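You operate a simulated robot arm through the tools that you are given. There is no shell and no other tool. Be economical: measure what you need, move in short steps, check, and stop when the job is done.

The job below is to be done with a simulated robot arm. You get a single attempt, and the scene is never put back.

## Task
Take the green tag from the top of the black cart and leave it on top of the gauge with a teal case.

It is judged by the outcome, as a careful person would: the job done as asked, and still so three seconds after it is handed in. It fails if anything else is knocked over, pushed out of place, dropped, spilled or broken.

## Robot
A 6-joint arm with a two-finger parallel gripper, fixed in place. Base frame: the origin is at the foot of the arm, x ahead of it, y to its left, z up; the work surface is at about z = 950. Lengths are in mm, angles in rad, forces in N, time in s.
With the tool pointing down near the work surface it reaches from about 220 to 620 mm from the base axis. Its first joint turns from -1.152 to 1.152 rad. Payload 2.7 kg.
Tool frame: the origin (TCP) lies between the finger pads and is the grasp point; the fingertips stand 23 mm ahead of it; z points along the fingers, y is the line along which they close. Largest opening 94 mm; finger width 38, thickness 10; the body of the gripper, 54 by 96 mm, starts 39 mm behind the TCP.
Orientation is that of the tool frame in the base frame, as [roll, pitch, yaw] about the fixed x, y, z axes, in that order (R = Rz(yaw) Ry(pitch) Rx(roll)). With the fingers straight down and closing along the base's y, the tool's x points along the base's -x, its y along +y and its z along -z.

## Interface
- The arm moves only by the tool arm_command. Its argument "deltas" is a list of rows, each an object of numbers (a shift or turn left out is 0, a gripper value left out holds the last): "hand": the closure in counts, from 0 (fully open) to 255 (shut); "x", "y", "z": the shift along the tool's x, y, z in units of 400 mm (1.0 is 400 mm); "rx", "ry", "rz": the turn, a rotation vector about the tool's x, y, z in units of 120 degrees (1.0 is 120 degrees). In form: [{"hand": .., "x": .., "y": .., "z": .., "rx": .., "ry": .., "rz": ..}, ...]. A call has 1 to 12 rows; each row is the pose to reach, as a shift and turn from the pose commanded when the call began, along the tool's axes at that moment. A call with a number of a shift or a turn outside -1 to 1 is refused whole. A row lasts 0.2 s, in which the tool goes at most 50 mm and 0.15 rad; a call with a longer step from one row to the next is refused whole, and so is a gripper value outside its range. Where a pose cannot be reached the arm comes as near as it can. A force on the tool above 40 N (or 10 N above the force at the start of the call, whichever is more), or a blocked arm, ends the call early, and 0.2 s more pass. Each finger travels about 45 mm/s and halts on what it meets, pressing with about 44 N; the grip force reading is that of the motor and also rises with nothing between the fingers. The clock runs only during rows and for 0.2 s after the last one: add rows that repeat a pose to give the fingers time. The reply holds the time, the measured pose of the TCP, the force on the tool along the base axes, the opening and the grip force, in the units named above and with some noise, and new pictures: "show" is both (left out), scene, wrist or none.
- Cameras (640 x 400 px; columns grow to the right, rows downward): "scene" is fixed at [85.2, -451.7, 1420.6]; the picture's right is [0.62, -0.79, 0.00], its down [-0.37, -0.29, -0.88] and it looks along [0.69, 0.54, -0.47] (base axes); focal length 319 px, centre (320, 200). "wrist" rides on the gripper at [86, 16, -75] in the tool frame; the picture's right is [-0.18, 0.98, 0.00], its down [-0.58, -0.11, -0.81] and it looks along [-0.79, -0.15, 0.59] (tool axes); focal length 243 px, centre (320, 200). There is no depth. A picture from a camera that has moved, and an enlarged one, comes with that camera's place and axes in the base frame and with its lens. The place of the scene camera against the robot may be out by one fixed shift of up to 25 mm in any direction.
- zoom(camera, box): a new picture of the part [left, top, right, bottom] of that camera's present view, enlarged. The clock stands still meanwhile.
- sign_off(): hands the job in; it is judged then, once.

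Go step by step. Nothing tells you positions but the pictures and the camera data: compare them with the known pose of the tool, close in by small moves and look again before you grip or let go. The budget is 90 turns and 170 pictures, counting those below and the enlarged ones. Unless the task says otherwise, let go and move clear before handing in, and close with one line.

The tools are called after "Emit:" by a JSON object that holds its "op" and its "data". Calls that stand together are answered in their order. arm_command: Moves the arm, as the interface text tells. Its arguments: {"type":"object","properties":{"deltas":{"type":"array"},"show":{"type":"string","enum":["both","scene","wrist","none"]}},"required":["deltas"]} The other tools are called the same way: zoom (camera, box) takes an enlarged picture of a part of a camera's view; sign_off () hands the job in.

At the start:

```text
clock: 0.0
tool_pos: [284.5, -215.6, 1233.2]
tool_rot: [3.141, -0.001, -3.141]
force: [-0.7, 0.8, 0.7]
grip_width: 94.1
grasp_force: 0.0
```

scene: 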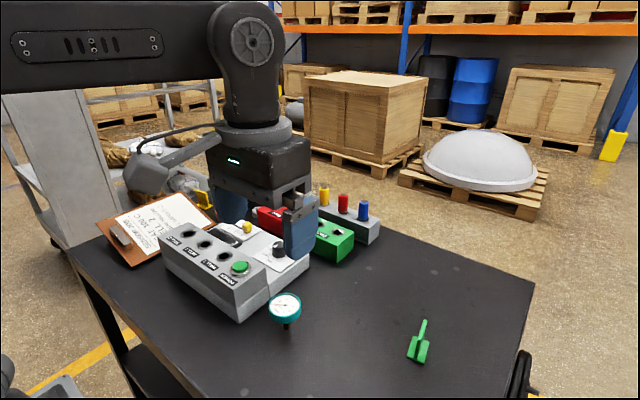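
wrist: 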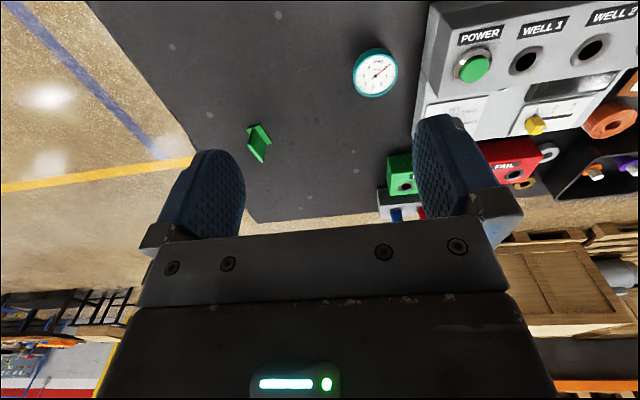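

I see a green tag lying on the black cart at right, and a teal-cased gauge standing near the grey control box. I'll enlarge both to measure them.

Emit:
{"op": "zoom", "data": {"camera": "scene", "box": [380, 300, 460, 380]}}

Emit:
{"op": "zoom", "data": {"camera": "scene", "box": [240, 270, 340, 340]}}

Emit:
{"op": "zoom", "data": {"camera": "wrist", "box": [220, 30, 420, 180]}}

```text
5.00 times, centred on (420, 340) of scene
camera zoom: at [85.2, -451.7, 1420.6], right [0.62, -0.79, 0.0], down [-0.37, -0.29, -0.88], along [0.69, 0.54, -0.47], focal length 1594 px, centre (-180, -500)
```

zoom: 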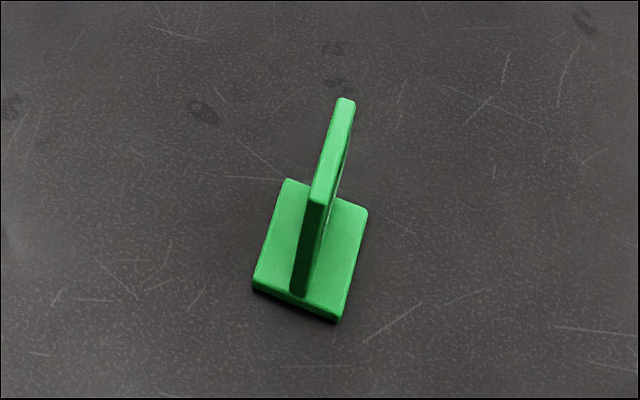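

```text
5.71 times, centred on (290, 305) of scene
camera zoom: at [85.2, -451.7, 1420.6], right [0.62, -0.79, 0.0], down [-0.37, -0.29, -0.88], along [0.69, 0.54, -0.47], focal length 1822 px, centre (491, -400)
```

zoom: 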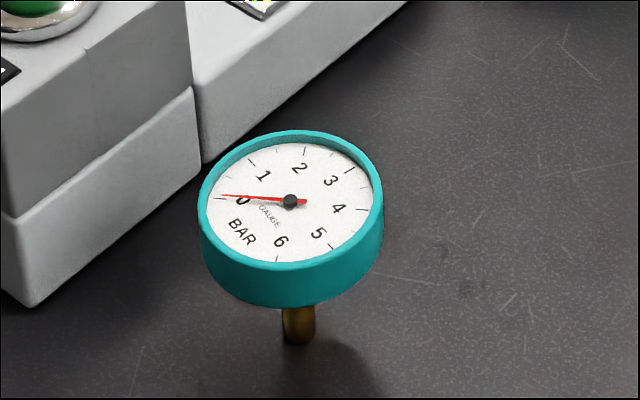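

```text
2.67 times, centred on (320, 105) of wrist
camera zoom: at [198.2, -200.2, 1306.6], right [0.18, 0.98, 0.0], down [0.58, -0.11, 0.81], along [0.79, -0.15, -0.59], focal length 647 px, centre (320, 453)
```

zoom: 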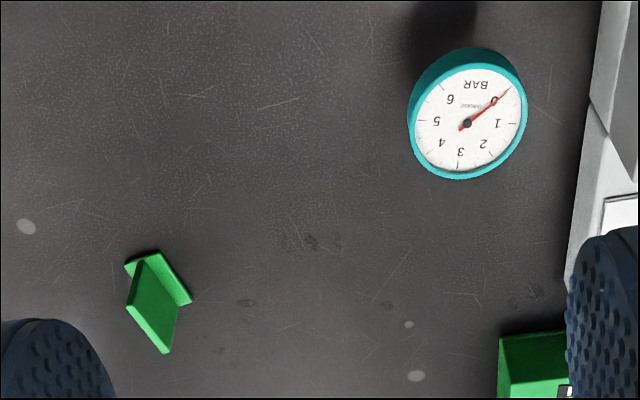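

The tag is a small plate (about 43 x 27 mm) with an upright fin about 45 mm high. It is centred near (459, -362), with the fin turned about 0.15 rad from x. The gauge dial is level, near (355, -163) with its top at about z = 1010. I'll move above the tag, turned to match the fin.

Emit:
{"op": "arm_command", "data": {"deltas": [{"x": -0.07, "y": -0.06, "z": 0.05, "rz": -0.012, "hand": 0}, {"x": -0.14, "y": -0.12, "z": 0.11, "rz": -0.024}, {"x": -0.21, "y": -0.18, "z": 0.17, "rz": -0.036}, {"x": -0.28, "y": -0.24, "z": 0.23, "rz": -0.048}, {"x": -0.35, "y": -0.3, "z": 0.29, "rz": -0.06}, {"x": -0.41, "y": -0.35, "z": 0.34, "rz": -0.07}, {"x": -0.434, "y": -0.3635, "z": 0.358, "rz": -0.0726}, {"x": -0.434, "y": -0.3635, "z": 0.358, "rz": -0.0726}]}}

```text
clock: 1.8
tool_pos: [458.9, -360.7, 1089.8]
tool_rot: [-3.14, -0.002, -2.99]
force: [0.4, 0.1, 0.2]
grip_width: 93.9
grasp_force: 0.1
camera wrist: at [370.8, -358.8, 1163.5], right [0.03, 1.0, 0.0], down [0.59, -0.02, 0.81], along [0.81, -0.03, -0.59], focal length 243 px, centre (320, 200)
```

scene: 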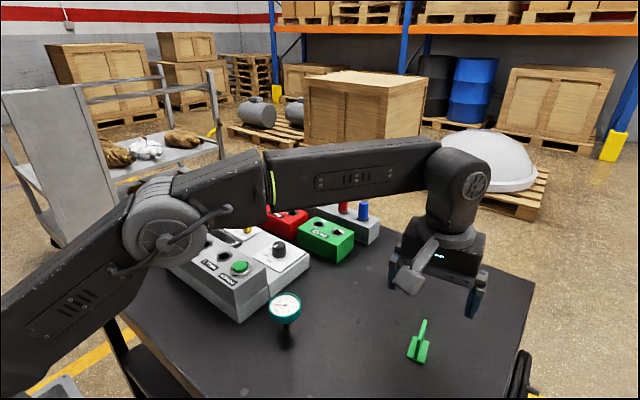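
wrist: 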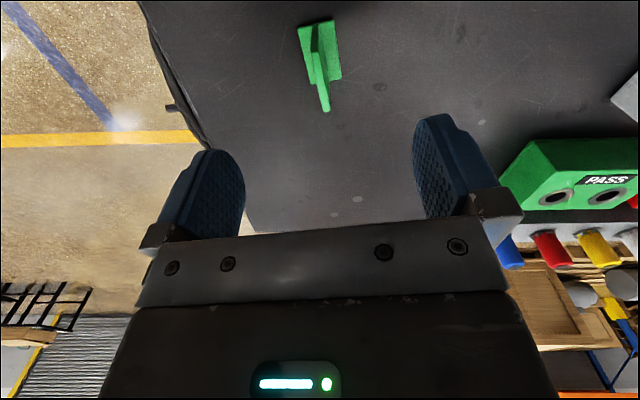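

Emit:
{"op": "zoom", "data": {"camera": "wrist", "box": [240, 0, 400, 120]}}

```text
3.33 times, centred on (320, 60) of wrist
camera zoom: at [370.8, -358.8, 1163.5], right [0.03, 1.0, 0.0], down [0.59, -0.02, 0.81], along [0.81, -0.03, -0.59], focal length 809 px, centre (320, 667)
```

zoom: 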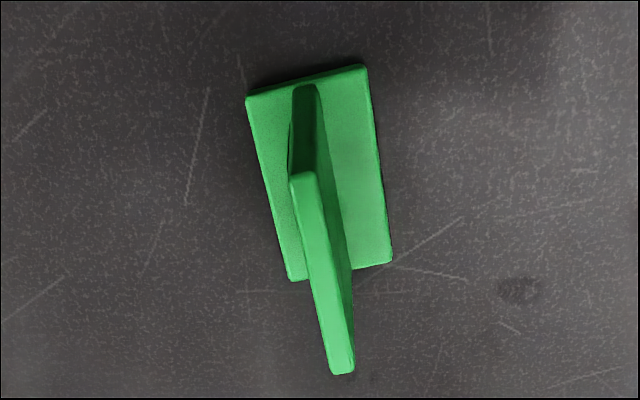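

The new view puts the tag centre at about (460, -361), fin top near z = 1000, so I'm already aligned to within a few mm. Next I'll go down to z of about 990, with the fingertips just above the plate, and look again.

Emit:
{"op": "arm_command", "data": {"deltas": [{"x": -0.002, "y": -0.0016, "z": 0.08, "rz": -0.007}, {"x": -0.002, "y": -0.0016, "z": 0.16, "rz": -0.007}, {"x": -0.002, "y": -0.0016, "z": 0.21, "rz": -0.007}, {"x": -0.002, "y": -0.0016, "z": 0.25, "rz": -0.007}, {"x": -0.002, "y": -0.0016, "z": 0.25, "rz": -0.007}]}}

```text
clock: 3.0
tool_pos: [459.5, -361.1, 989.2]
tool_rot: [-3.141, 0.0, -2.975]
force: [-1.2, 0.1, -0.1]
grip_width: 94.1
grasp_force: 0.1
camera wrist: at [371.7, -360.2, 1063.8], right [0.02, 1.0, 0.0], down [0.59, -0.01, 0.81], along [0.81, -0.01, -0.59], focal length 243 px, centre (320, 200)
```

scene: 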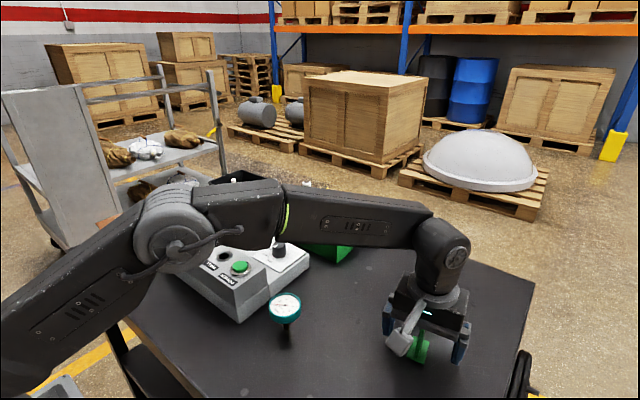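
wrist: 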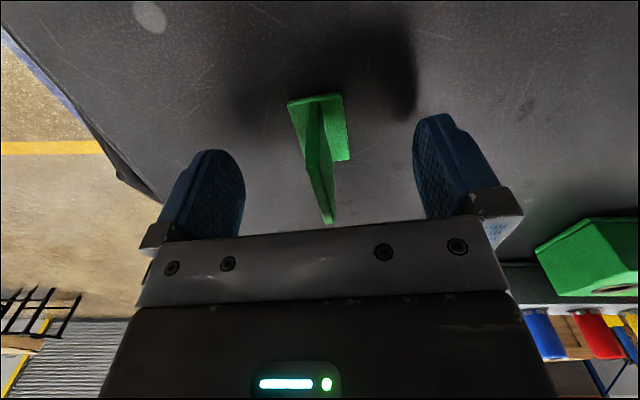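

The fin stands centred between the fingers. Now I'll close on it.

Emit:
{"op": "arm_command", "data": {"deltas": [{"hand": 255}, {"hand": 255}, {"hand": 255}, {"hand": 255}, {"hand": 255}, {"hand": 255}, {"hand": 255}]}}

```text
clock: 4.6
tool_pos: [460.2, -361.1, 990.0]
tool_rot: [3.141, -0.001, -2.974]
force: [-1.1, 0.2, 0.0]
grip_width: 4.5
grasp_force: 43.5
camera wrist: at [371.7, -360.2, 1064.1], right [0.02, 1.0, 0.0], down [0.59, -0.01, 0.81], along [0.81, -0.01, -0.59], focal length 243 px, centre (320, 200)
```

scene: 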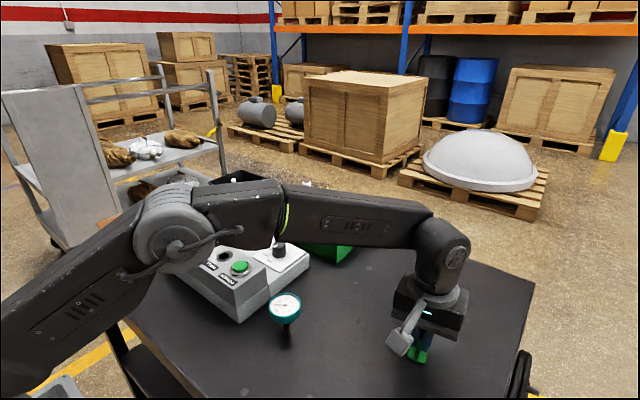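
wrist: 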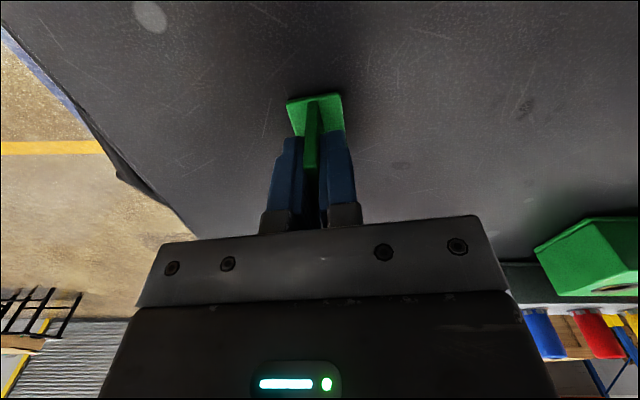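

The fin is gripped (4.5 mm opening, full force). I'll lift straight up about 150 mm and then carry it over the gauge.

Emit:
{"op": "arm_command", "data": {"deltas": [{"z": -0.03, "hand": 255}, {"z": -0.12}, {"z": -0.24}, {"z": -0.34}, {"z": -0.36}]}}

Emit:
{"op": "arm_command", "data": {"deltas": [{"x": 0.02, "y": 0.06}, {"x": 0.05, "y": 0.15}, {"x": 0.08, "y": 0.25}, {"x": 0.11, "y": 0.34}, {"x": 0.14, "y": 0.43}, {"x": 0.165, "y": 0.5}, {"x": 0.1758, "y": 0.5315}, {"x": 0.1758, "y": 0.5315}]}}

```text
clock: 5.8
tool_pos: [457.7, -361.9, 1133.4]
tool_rot: [-3.141, 0.0, -2.975]
force: [0.4, -0.5, 0.2]
grip_width: 4.8
grasp_force: 44.0
camera wrist: at [371.2, -360.3, 1207.1], right [0.02, 1.0, 0.0], down [0.59, -0.01, 0.81], along [0.81, -0.01, -0.59], focal length 243 px, centre (320, 200)
```

scene: 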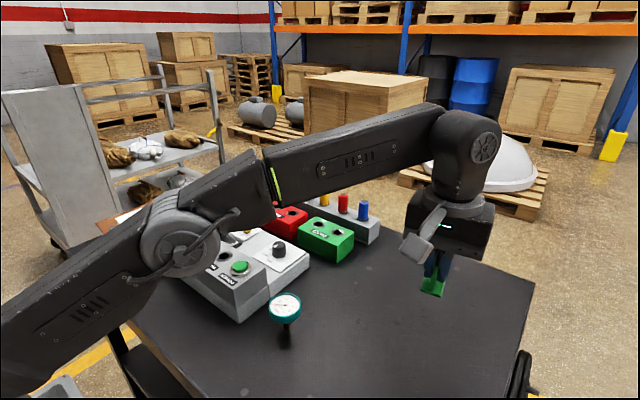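
wrist: 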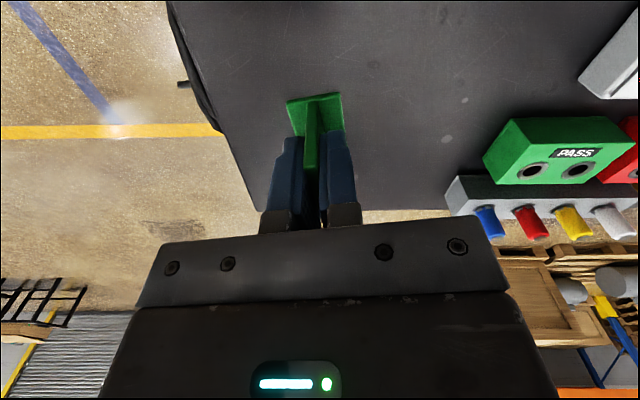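

```text
clock: 7.6
tool_pos: [354.4, -163.0, 1133.6]
tool_rot: [-3.141, 0.001, -2.977]
force: [-0.6, 0.3, 0.0]
grip_width: 4.6
grasp_force: 44.1
camera wrist: at [267.0, -162.2, 1207.6], right [0.02, 1.0, 0.0], down [0.59, -0.01, 0.81], along [0.81, -0.01, -0.59], focal length 243 px, centre (320, 200)
```

scene: 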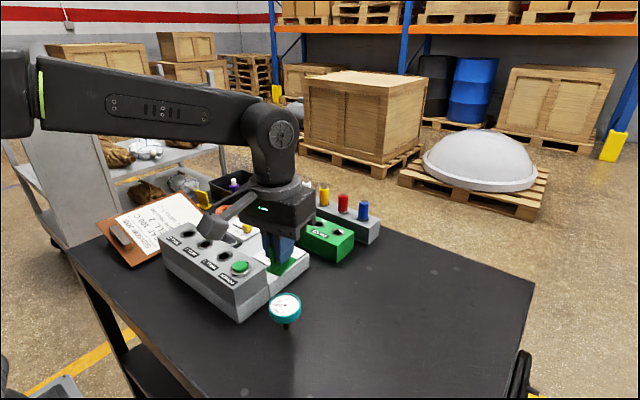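
wrist: 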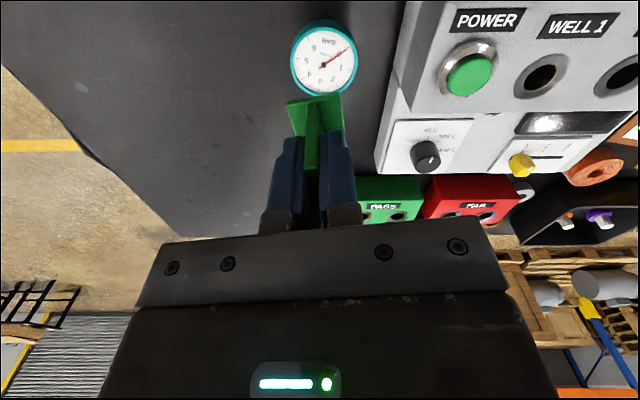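

The tag is held over the gauge. I'll enlarge the wrist view to pin the dial and the box's near edge before lowering.

Emit:
{"op": "zoom", "data": {"camera": "wrist", "box": [260, 0, 420, 100]}}

Emit:
{"op": "zoom", "data": {"camera": "scene", "box": [150, 220, 330, 332]}}

```text
4.00 times, centred on (340, 50) of wrist
camera zoom: at [267.0, -162.2, 1207.6], right [0.02, 1.0, 0.0], down [0.59, -0.01, 0.81], along [0.81, -0.01, -0.59], focal length 970 px, centre (240, 800)
```

zoom: 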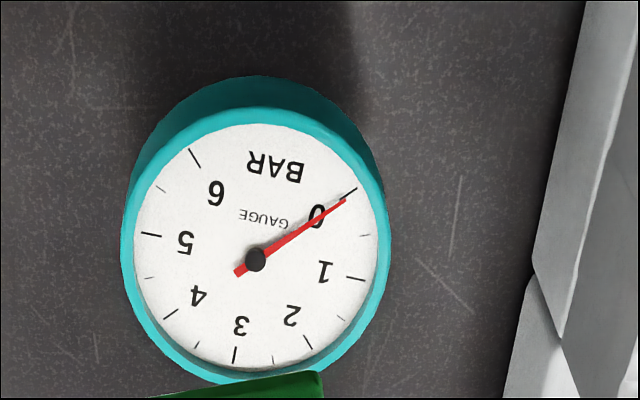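

```text
3.56 times, centred on (240, 276) of scene
camera zoom: at [85.2, -451.7, 1420.6], right [0.62, -0.79, 0.0], down [-0.37, -0.29, -0.88], along [0.69, 0.54, -0.47], focal length 1133 px, centre (604, -70)
```

zoom: 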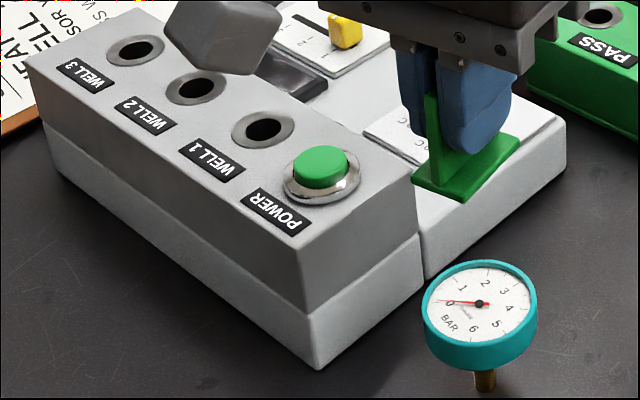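

The dial is about 52 mm across, centred at about (357.5, -160.5), with its top near z = 1008. The grey box is clear of the gripper. I'll shift a couple of mm and lower to about 14 mm above the expected contact.

Emit:
{"op": "arm_command", "data": {"deltas": [{"x": -0.007, "y": 0.005, "z": 0.05}, {"x": -0.007, "y": 0.005, "z": 0.11}, {"x": -0.007, "y": 0.005, "z": 0.15}, {"x": -0.007, "y": 0.005, "z": 0.174}, {"x": -0.007, "y": 0.005, "z": 0.174}]}}

Emit:
{"op": "zoom", "data": {"camera": "scene", "box": [240, 250, 340, 340]}}

Emit:
{"op": "zoom", "data": {"camera": "wrist", "box": [240, 40, 400, 160]}}

```text
clock: 8.8
tool_pos: [357.9, -160.7, 1062.9]
tool_rot: [3.141, 0.0, -2.976]
force: [-1.5, 0.2, -1.3]
grip_width: 4.6
grasp_force: 44.1
camera wrist: at [269.2, -159.9, 1137.0], right [0.02, 1.0, 0.0], down [0.59, -0.01, 0.81], along [0.81, -0.01, -0.59], focal length 243 px, centre (320, 200)
```

scene: 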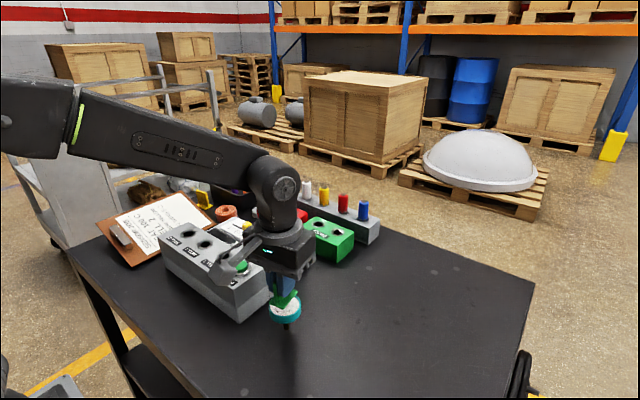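
wrist: 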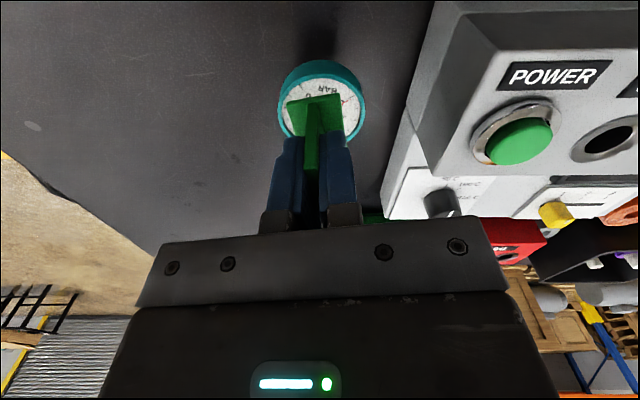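

```text
4.44 times, centred on (290, 295) of scene
camera zoom: at [85.2, -451.7, 1420.6], right [0.62, -0.79, 0.0], down [-0.37, -0.29, -0.88], along [0.69, 0.54, -0.47], focal length 1417 px, centre (453, -222)
```

zoom: 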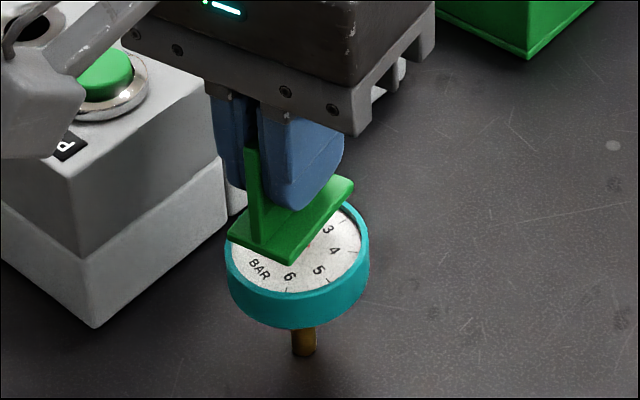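

```text
3.33 times, centred on (320, 100) of wrist
camera zoom: at [269.2, -159.9, 1137.0], right [0.02, 1.0, 0.0], down [0.59, -0.01, 0.81], along [0.81, -0.01, -0.59], focal length 809 px, centre (320, 533)
```

zoom: 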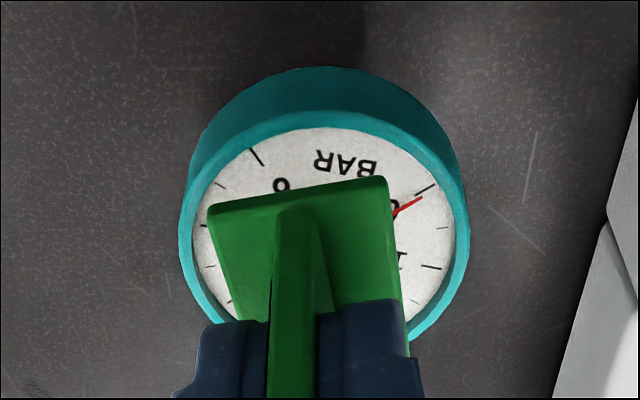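

The plate hovers just above the dial, a little toward the robot side of centre. I'll shift about 2 mm in x, lower 8 mm, and check the gap.

Emit:
{"op": "arm_command", "data": {"deltas": [{"x": -0.0055, "z": 0.005}, {"x": -0.0055, "z": 0.012}, {"x": -0.0055, "z": 0.02}, {"x": -0.0055, "z": 0.02}], "show": "none"}}

Emit:
{"op": "zoom", "data": {"camera": "scene", "box": [255, 265, 327, 335]}}

Emit:
{"op": "zoom", "data": {"camera": "wrist", "box": [240, 40, 400, 160]}}

```text
clock: 9.8
tool_pos: [359.3, -161.4, 1055.9]
tool_rot: [-3.141, -0.001, -2.974]
force: [0.0, -0.7, 0.4]
grip_width: 4.7
grasp_force: 44.0
```

```text
5.71 times, centred on (291, 300) of scene
camera zoom: at [85.2, -451.7, 1420.6], right [0.62, -0.79, 0.0], down [-0.37, -0.29, -0.88], along [0.69, 0.54, -0.47], focal length 1822 px, centre (486, -371)
```

zoom: 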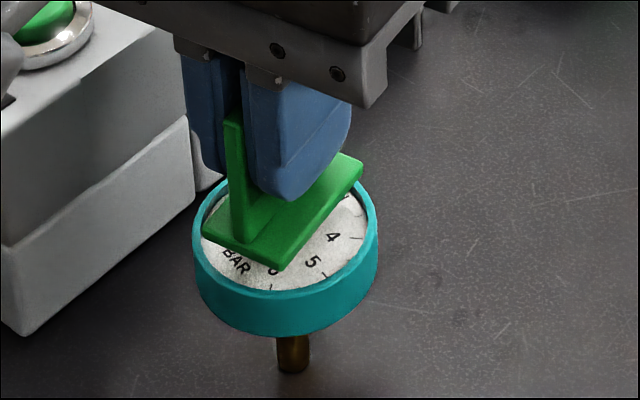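

```text
3.33 times, centred on (320, 100) of wrist
camera zoom: at [271.2, -159.9, 1129.6], right [0.02, 1.0, 0.0], down [0.59, -0.01, 0.81], along [0.81, -0.01, -0.59], focal length 809 px, centre (320, 533)
```

zoom: 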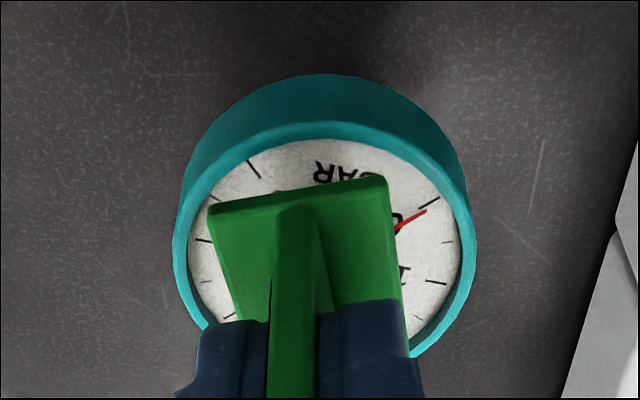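

Centring looks good and the gap is about 5–6 mm. I'll lower 4 mm and then go in roughly 1 mm steps, watching the force.

Emit:
{"op": "arm_command", "data": {"deltas": [{"z": 0.004}, {"z": 0.008}, {"z": 0.01}, {"z": 0.01}], "show": "none"}}

Emit:
{"op": "zoom", "data": {"camera": "scene", "box": [255, 265, 327, 335]}}

Emit:
{"op": "zoom", "data": {"camera": "wrist", "box": [240, 40, 400, 160]}}

```text
clock: 10.8
tool_pos: [359.0, -161.9, 1052.2]
tool_rot: [-3.141, 0.001, -2.974]
force: [0.0, 0.2, -0.2]
grip_width: 4.8
grasp_force: 44.1
```

```text
5.71 times, centred on (291, 300) of scene
camera zoom: at [85.2, -451.7, 1420.6], right [0.62, -0.79, 0.0], down [-0.37, -0.29, -0.88], along [0.69, 0.54, -0.47], focal length 1822 px, centre (486, -371)
```

zoom: 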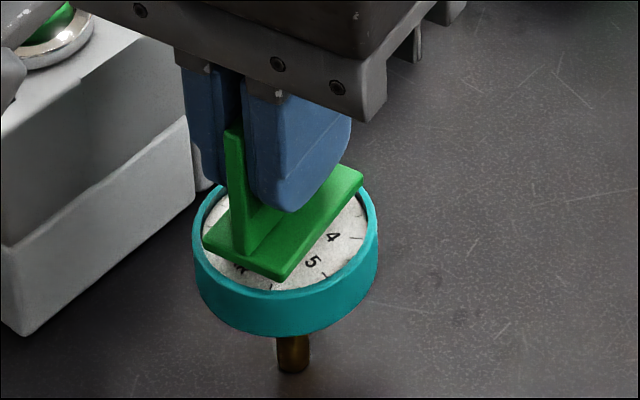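

```text
3.33 times, centred on (320, 100) of wrist
camera zoom: at [271.0, -159.9, 1125.4], right [0.02, 1.0, 0.0], down [0.59, -0.01, 0.81], along [0.81, -0.01, -0.59], focal length 809 px, centre (320, 533)
```

zoom: 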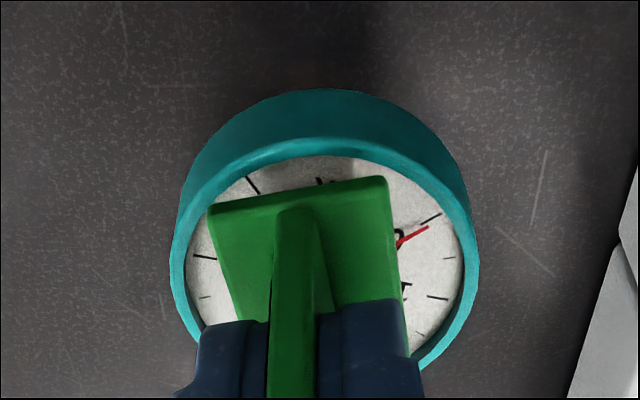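

Still clear and no contact force yet. I'll continue in 1 mm steps, nudging 1 mm in y.

Emit:
{"op": "arm_command", "data": {"deltas": [{"y": 0.0025, "z": 0.0025}, {"y": 0.0025, "z": 0.0025}], "show": "none"}}

Emit:
{"op": "arm_command", "data": {"deltas": [{"z": 0.0025}, {"z": 0.0025}], "show": "none"}}

Emit:
{"op": "zoom", "data": {"camera": "scene", "box": [255, 265, 327, 335]}}

```text
clock: 11.4
tool_pos: [358.4, -159.8, 1050.1]
tool_rot: [3.14, 0.0, -2.976]
force: [0.5, 0.0, -1.0]
grip_width: 4.5
grasp_force: 44.5
```

```text
clock: 12.0
tool_pos: [358.6, -159.8, 1050.4]
tool_rot: [3.141, 0.0, -2.973]
force: [0.0, -0.1, -0.3]
grip_width: 4.5
grasp_force: 44.5
```

```text
5.71 times, centred on (291, 300) of scene
camera zoom: at [85.2, -451.7, 1420.6], right [0.62, -0.79, 0.0], down [-0.37, -0.29, -0.88], along [0.69, 0.54, -0.47], focal length 1822 px, centre (486, -371)
```

zoom: 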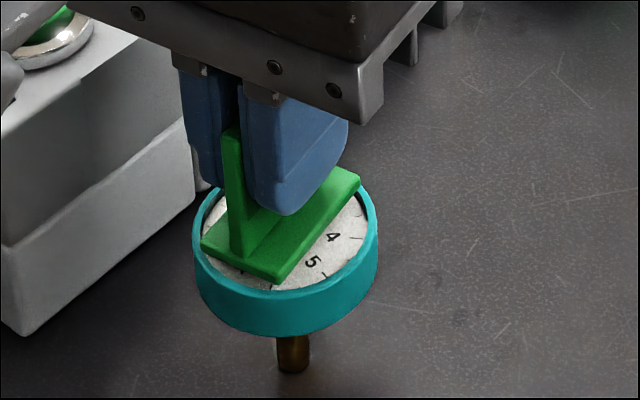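

Very close now, still no contact force. I'll keep to small steps.

Emit:
{"op": "arm_command", "data": {"deltas": [{"z": 0.002}, {"z": 0.002}], "show": "none"}}

Emit:
{"op": "arm_command", "data": {"deltas": [{"z": 0.002}, {"z": 0.002}], "show": "none"}}

Emit:
{"op": "zoom", "data": {"camera": "scene", "box": [255, 265, 327, 335]}}

Emit:
{"op": "zoom", "data": {"camera": "wrist", "box": [240, 40, 400, 160]}}

```text
clock: 12.6
tool_pos: [359.0, -160.8, 1049.6]
tool_rot: [-3.141, 0.0, -2.973]
force: [0.3, 0.3, -0.1]
grip_width: 4.8
grasp_force: 44.4
```

```text
clock: 13.2
tool_pos: [358.4, -158.7, 1047.3]
tool_rot: [3.142, -0.001, -2.975]
force: [0.2, -0.2, 0.2]
grip_width: 4.8
grasp_force: 44.5
```

```text
5.71 times, centred on (291, 300) of scene
camera zoom: at [85.2, -451.7, 1420.6], right [0.62, -0.79, 0.0], down [-0.37, -0.29, -0.88], along [0.69, 0.54, -0.47], focal length 1822 px, centre (486, -371)
```

zoom: 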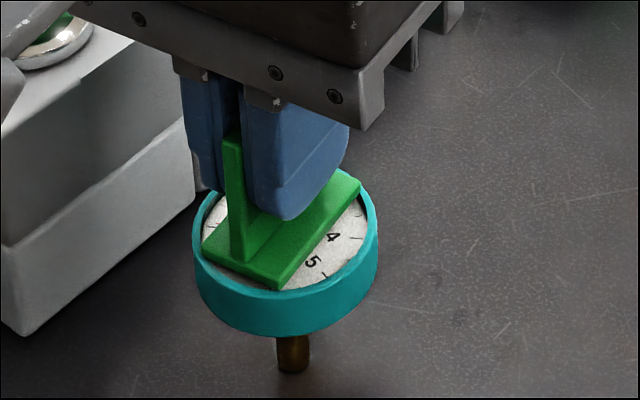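

```text
3.33 times, centred on (320, 100) of wrist
camera zoom: at [271.0, -158.9, 1122.0], right [0.02, 1.0, 0.0], down [0.59, -0.01, 0.81], along [0.81, -0.01, -0.59], focal length 809 px, centre (320, 533)
```

zoom: 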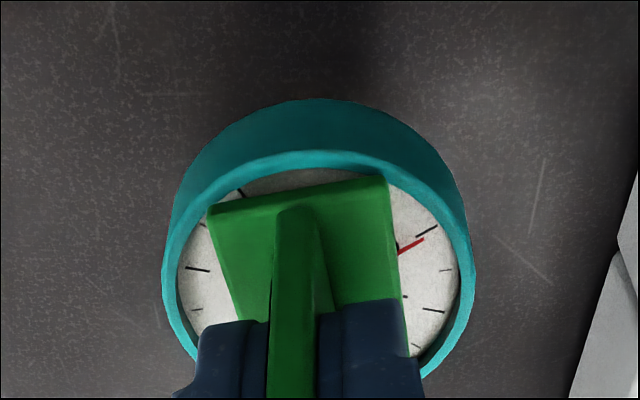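

The plate is about at rim level, with its corners over the rim. Still no force, so I'll continue in small steps.

Emit:
{"op": "arm_command", "data": {"deltas": [{"z": 0.002}, {"z": 0.002}], "show": "none"}}

Emit:
{"op": "arm_command", "data": {"deltas": [{"z": 0.002}, {"z": 0.002}], "show": "none"}}

Emit:
{"op": "zoom", "data": {"camera": "scene", "box": [255, 265, 327, 335]}}

Emit:
{"op": "zoom", "data": {"camera": "wrist", "box": [240, 40, 400, 160]}}

```text
clock: 13.8
tool_pos: [359.2, -160.1, 1048.7]
tool_rot: [-3.139, 0.002, -2.973]
force: [-0.9, -0.3, 6.9]
grip_width: 4.8
grasp_force: 43.7
```

```text
clock: 14.4
tool_pos: [359.1, -159.3, 1047.7]
tool_rot: [3.141, 0.001, -2.975]
force: [-1.5, 0.9, 16.0]
grip_width: 4.7
grasp_force: 43.9
```

```text
5.71 times, centred on (291, 300) of scene
camera zoom: at [85.0, -451.6, 1420.6], right [0.62, -0.79, 0.0], down [-0.37, -0.29, -0.88], along [0.69, 0.54, -0.47], focal length 1822 px, centre (486, -371)
```

zoom: 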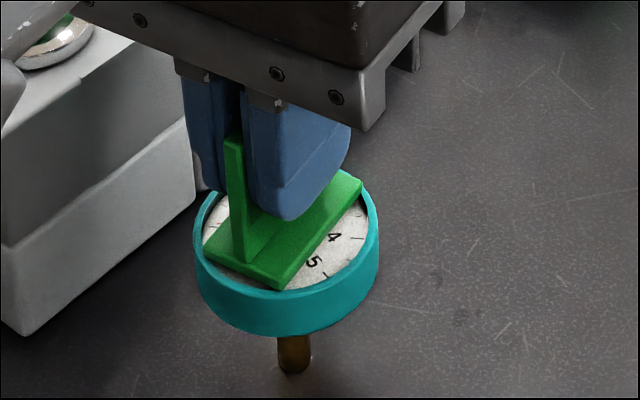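

```text
3.33 times, centred on (320, 100) of wrist
camera zoom: at [271.1, -158.9, 1121.3], right [0.02, 1.0, 0.0], down [0.59, -0.01, 0.81], along [0.81, -0.02, -0.59], focal length 809 px, centre (320, 533)
```

zoom: 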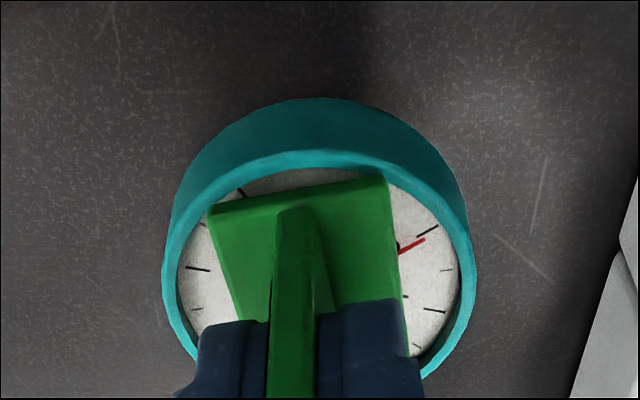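

Contact made: the force is 16 N and the gauge hasn't moved. I'll back off 1 mm to ease the load, then open the fingers partway.

Emit:
{"op": "arm_command", "data": {"deltas": [{"z": -0.0025, "hand": 255}, {"z": -0.0025}], "show": "none"}}

Emit:
{"op": "zoom", "data": {"camera": "scene", "box": [255, 265, 327, 335]}}

```text
clock: 15.0
tool_pos: [358.5, -159.9, 1048.7]
tool_rot: [-3.141, 0.0, -2.974]
force: [1.2, 1.0, 9.4]
grip_width: 4.7
grasp_force: 44.1
```

```text
5.71 times, centred on (291, 300) of scene
camera zoom: at [85.1, -451.6, 1420.6], right [0.62, -0.79, 0.0], down [-0.37, -0.29, -0.88], along [0.69, 0.54, -0.47], focal length 1822 px, centre (486, -371)
```

zoom: 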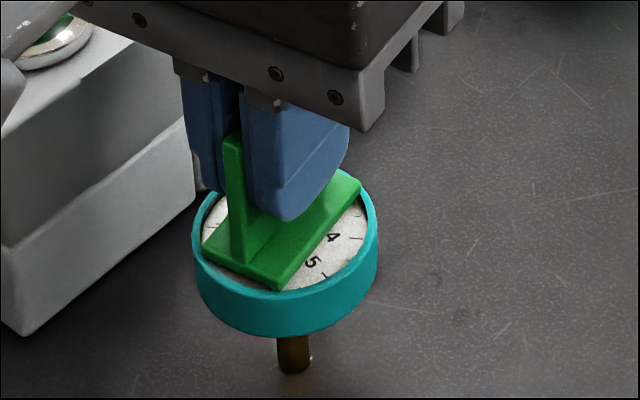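

Still 9 N of contact. I'll ease up another 0.8 mm so the plate just rests on the gauge, then open the fingers to about 34 mm.

Emit:
{"op": "arm_command", "data": {"deltas": [{"z": -0.002, "hand": 255}, {"z": -0.002}], "show": "none"}}

Emit:
{"op": "arm_command", "data": {"deltas": [{"hand": 240}, {"hand": 220}, {"hand": 190}, {"hand": 163}, {"hand": 163}, {"hand": 163}]}}

Emit:
{"op": "zoom", "data": {"camera": "scene", "box": [255, 265, 327, 335]}}

```text
clock: 15.6
tool_pos: [357.6, -159.3, 1048.2]
tool_rot: [3.141, -0.001, -2.976]
force: [0.7, -0.6, 1.2]
grip_width: 4.8
grasp_force: 43.7
```

```text
clock: 17.0
tool_pos: [359.9, -159.9, 1048.9]
tool_rot: [-3.14, 0.0, -2.973]
force: [-0.1, -1.3, -0.4]
grip_width: 34.1
grasp_force: 0.0
camera wrist: at [271.0, -158.9, 1122.5], right [0.02, 1.0, 0.0], down [0.59, -0.01, 0.81], along [0.81, -0.01, -0.59], focal length 243 px, centre (320, 200)
```

scene: 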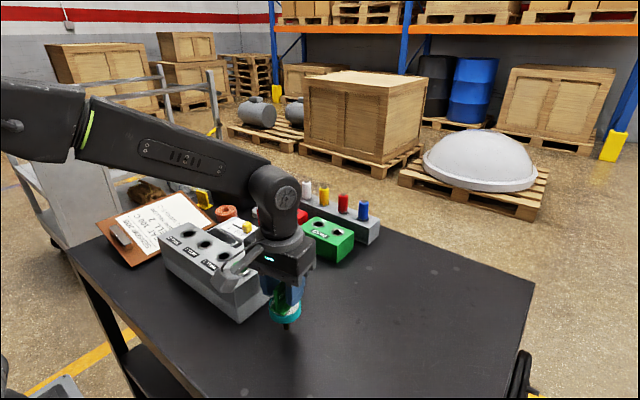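
wrist: 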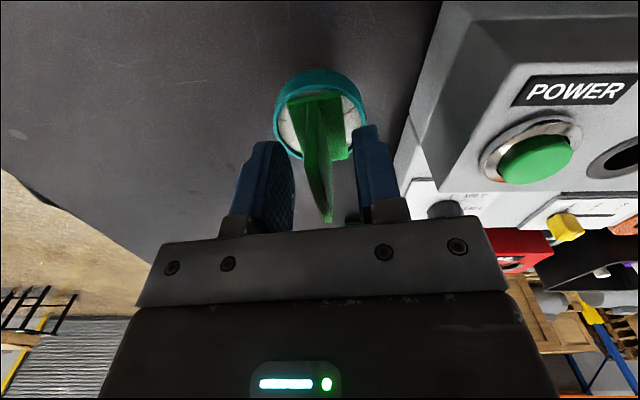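

```text
5.71 times, centred on (291, 300) of scene
camera zoom: at [85.2, -451.7, 1420.6], right [0.62, -0.79, 0.0], down [-0.37, -0.29, -0.88], along [0.69, 0.54, -0.47], focal length 1822 px, centre (486, -371)
```

zoom: 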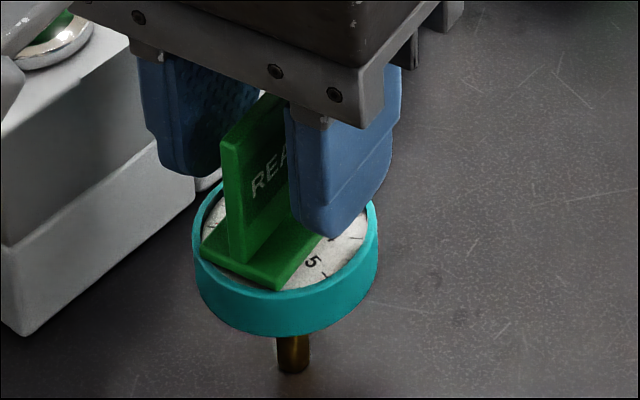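

The tag is standing free on the dial. I'll rise straight up slowly, clear of the fin.

Emit:
{"op": "arm_command", "data": {"deltas": [{"z": -0.02, "hand": 163}, {"z": -0.05}, {"z": -0.1}, {"z": -0.17}, {"z": -0.25}, {"z": -0.33}, {"z": -0.35}]}}

Emit:
{"op": "zoom", "data": {"camera": "scene", "box": [235, 255, 345, 335]}}

Emit:
{"op": "zoom", "data": {"camera": "wrist", "box": [240, 0, 400, 120]}}

```text
clock: 18.6
tool_pos: [359.4, -158.8, 1189.0]
tool_rot: [3.141, 0.0, -2.974]
force: [-0.3, 0.0, -0.4]
grip_width: 33.9
grasp_force: 0.1
camera wrist: at [270.4, -158.9, 1263.1], right [0.02, 1.0, 0.0], down [0.59, -0.01, 0.81], along [0.81, -0.01, -0.59], focal length 243 px, centre (320, 200)
```

scene: 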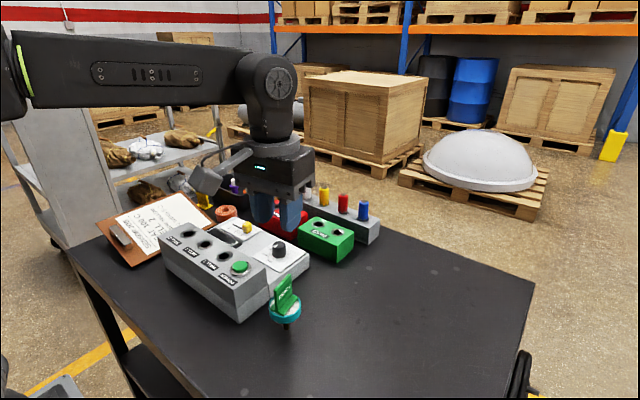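
wrist: 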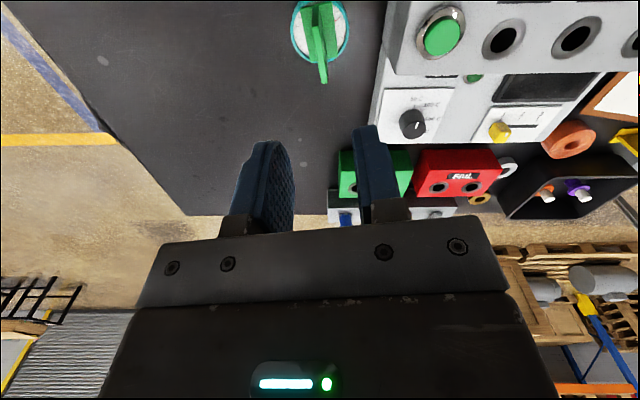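

```text
5.00 times, centred on (290, 295) of scene
camera zoom: at [85.2, -451.7, 1420.6], right [0.62, -0.79, 0.0], down [-0.37, -0.29, -0.88], along [0.69, 0.54, -0.47], focal length 1594 px, centre (470, -275)
```

zoom: 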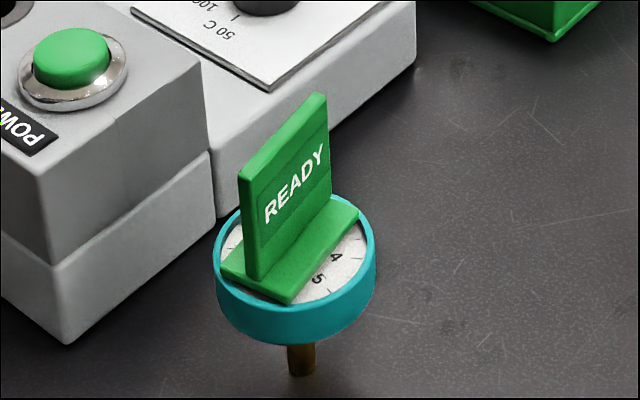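

```text
3.33 times, centred on (320, 60) of wrist
camera zoom: at [270.4, -158.9, 1263.1], right [0.02, 1.0, 0.0], down [0.59, -0.01, 0.81], along [0.81, -0.01, -0.59], focal length 809 px, centre (320, 667)
```

zoom: 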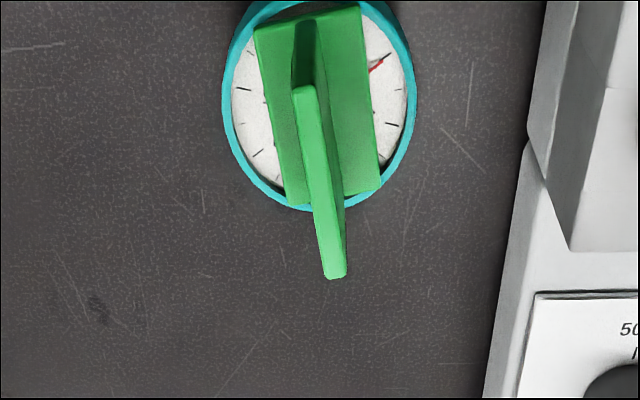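

The green "READY" tag stands upright and centred on the teal gauge. Nothing else has moved and the arm is clear, so I'm handing in.

Emit:
{"op": "sign_off", "data": {}}

```text
The job is handed in.
```

The green tag now stands upright on top of the teal-cased gauge; nothing else was moved, and I handed the job in with the arm clear.
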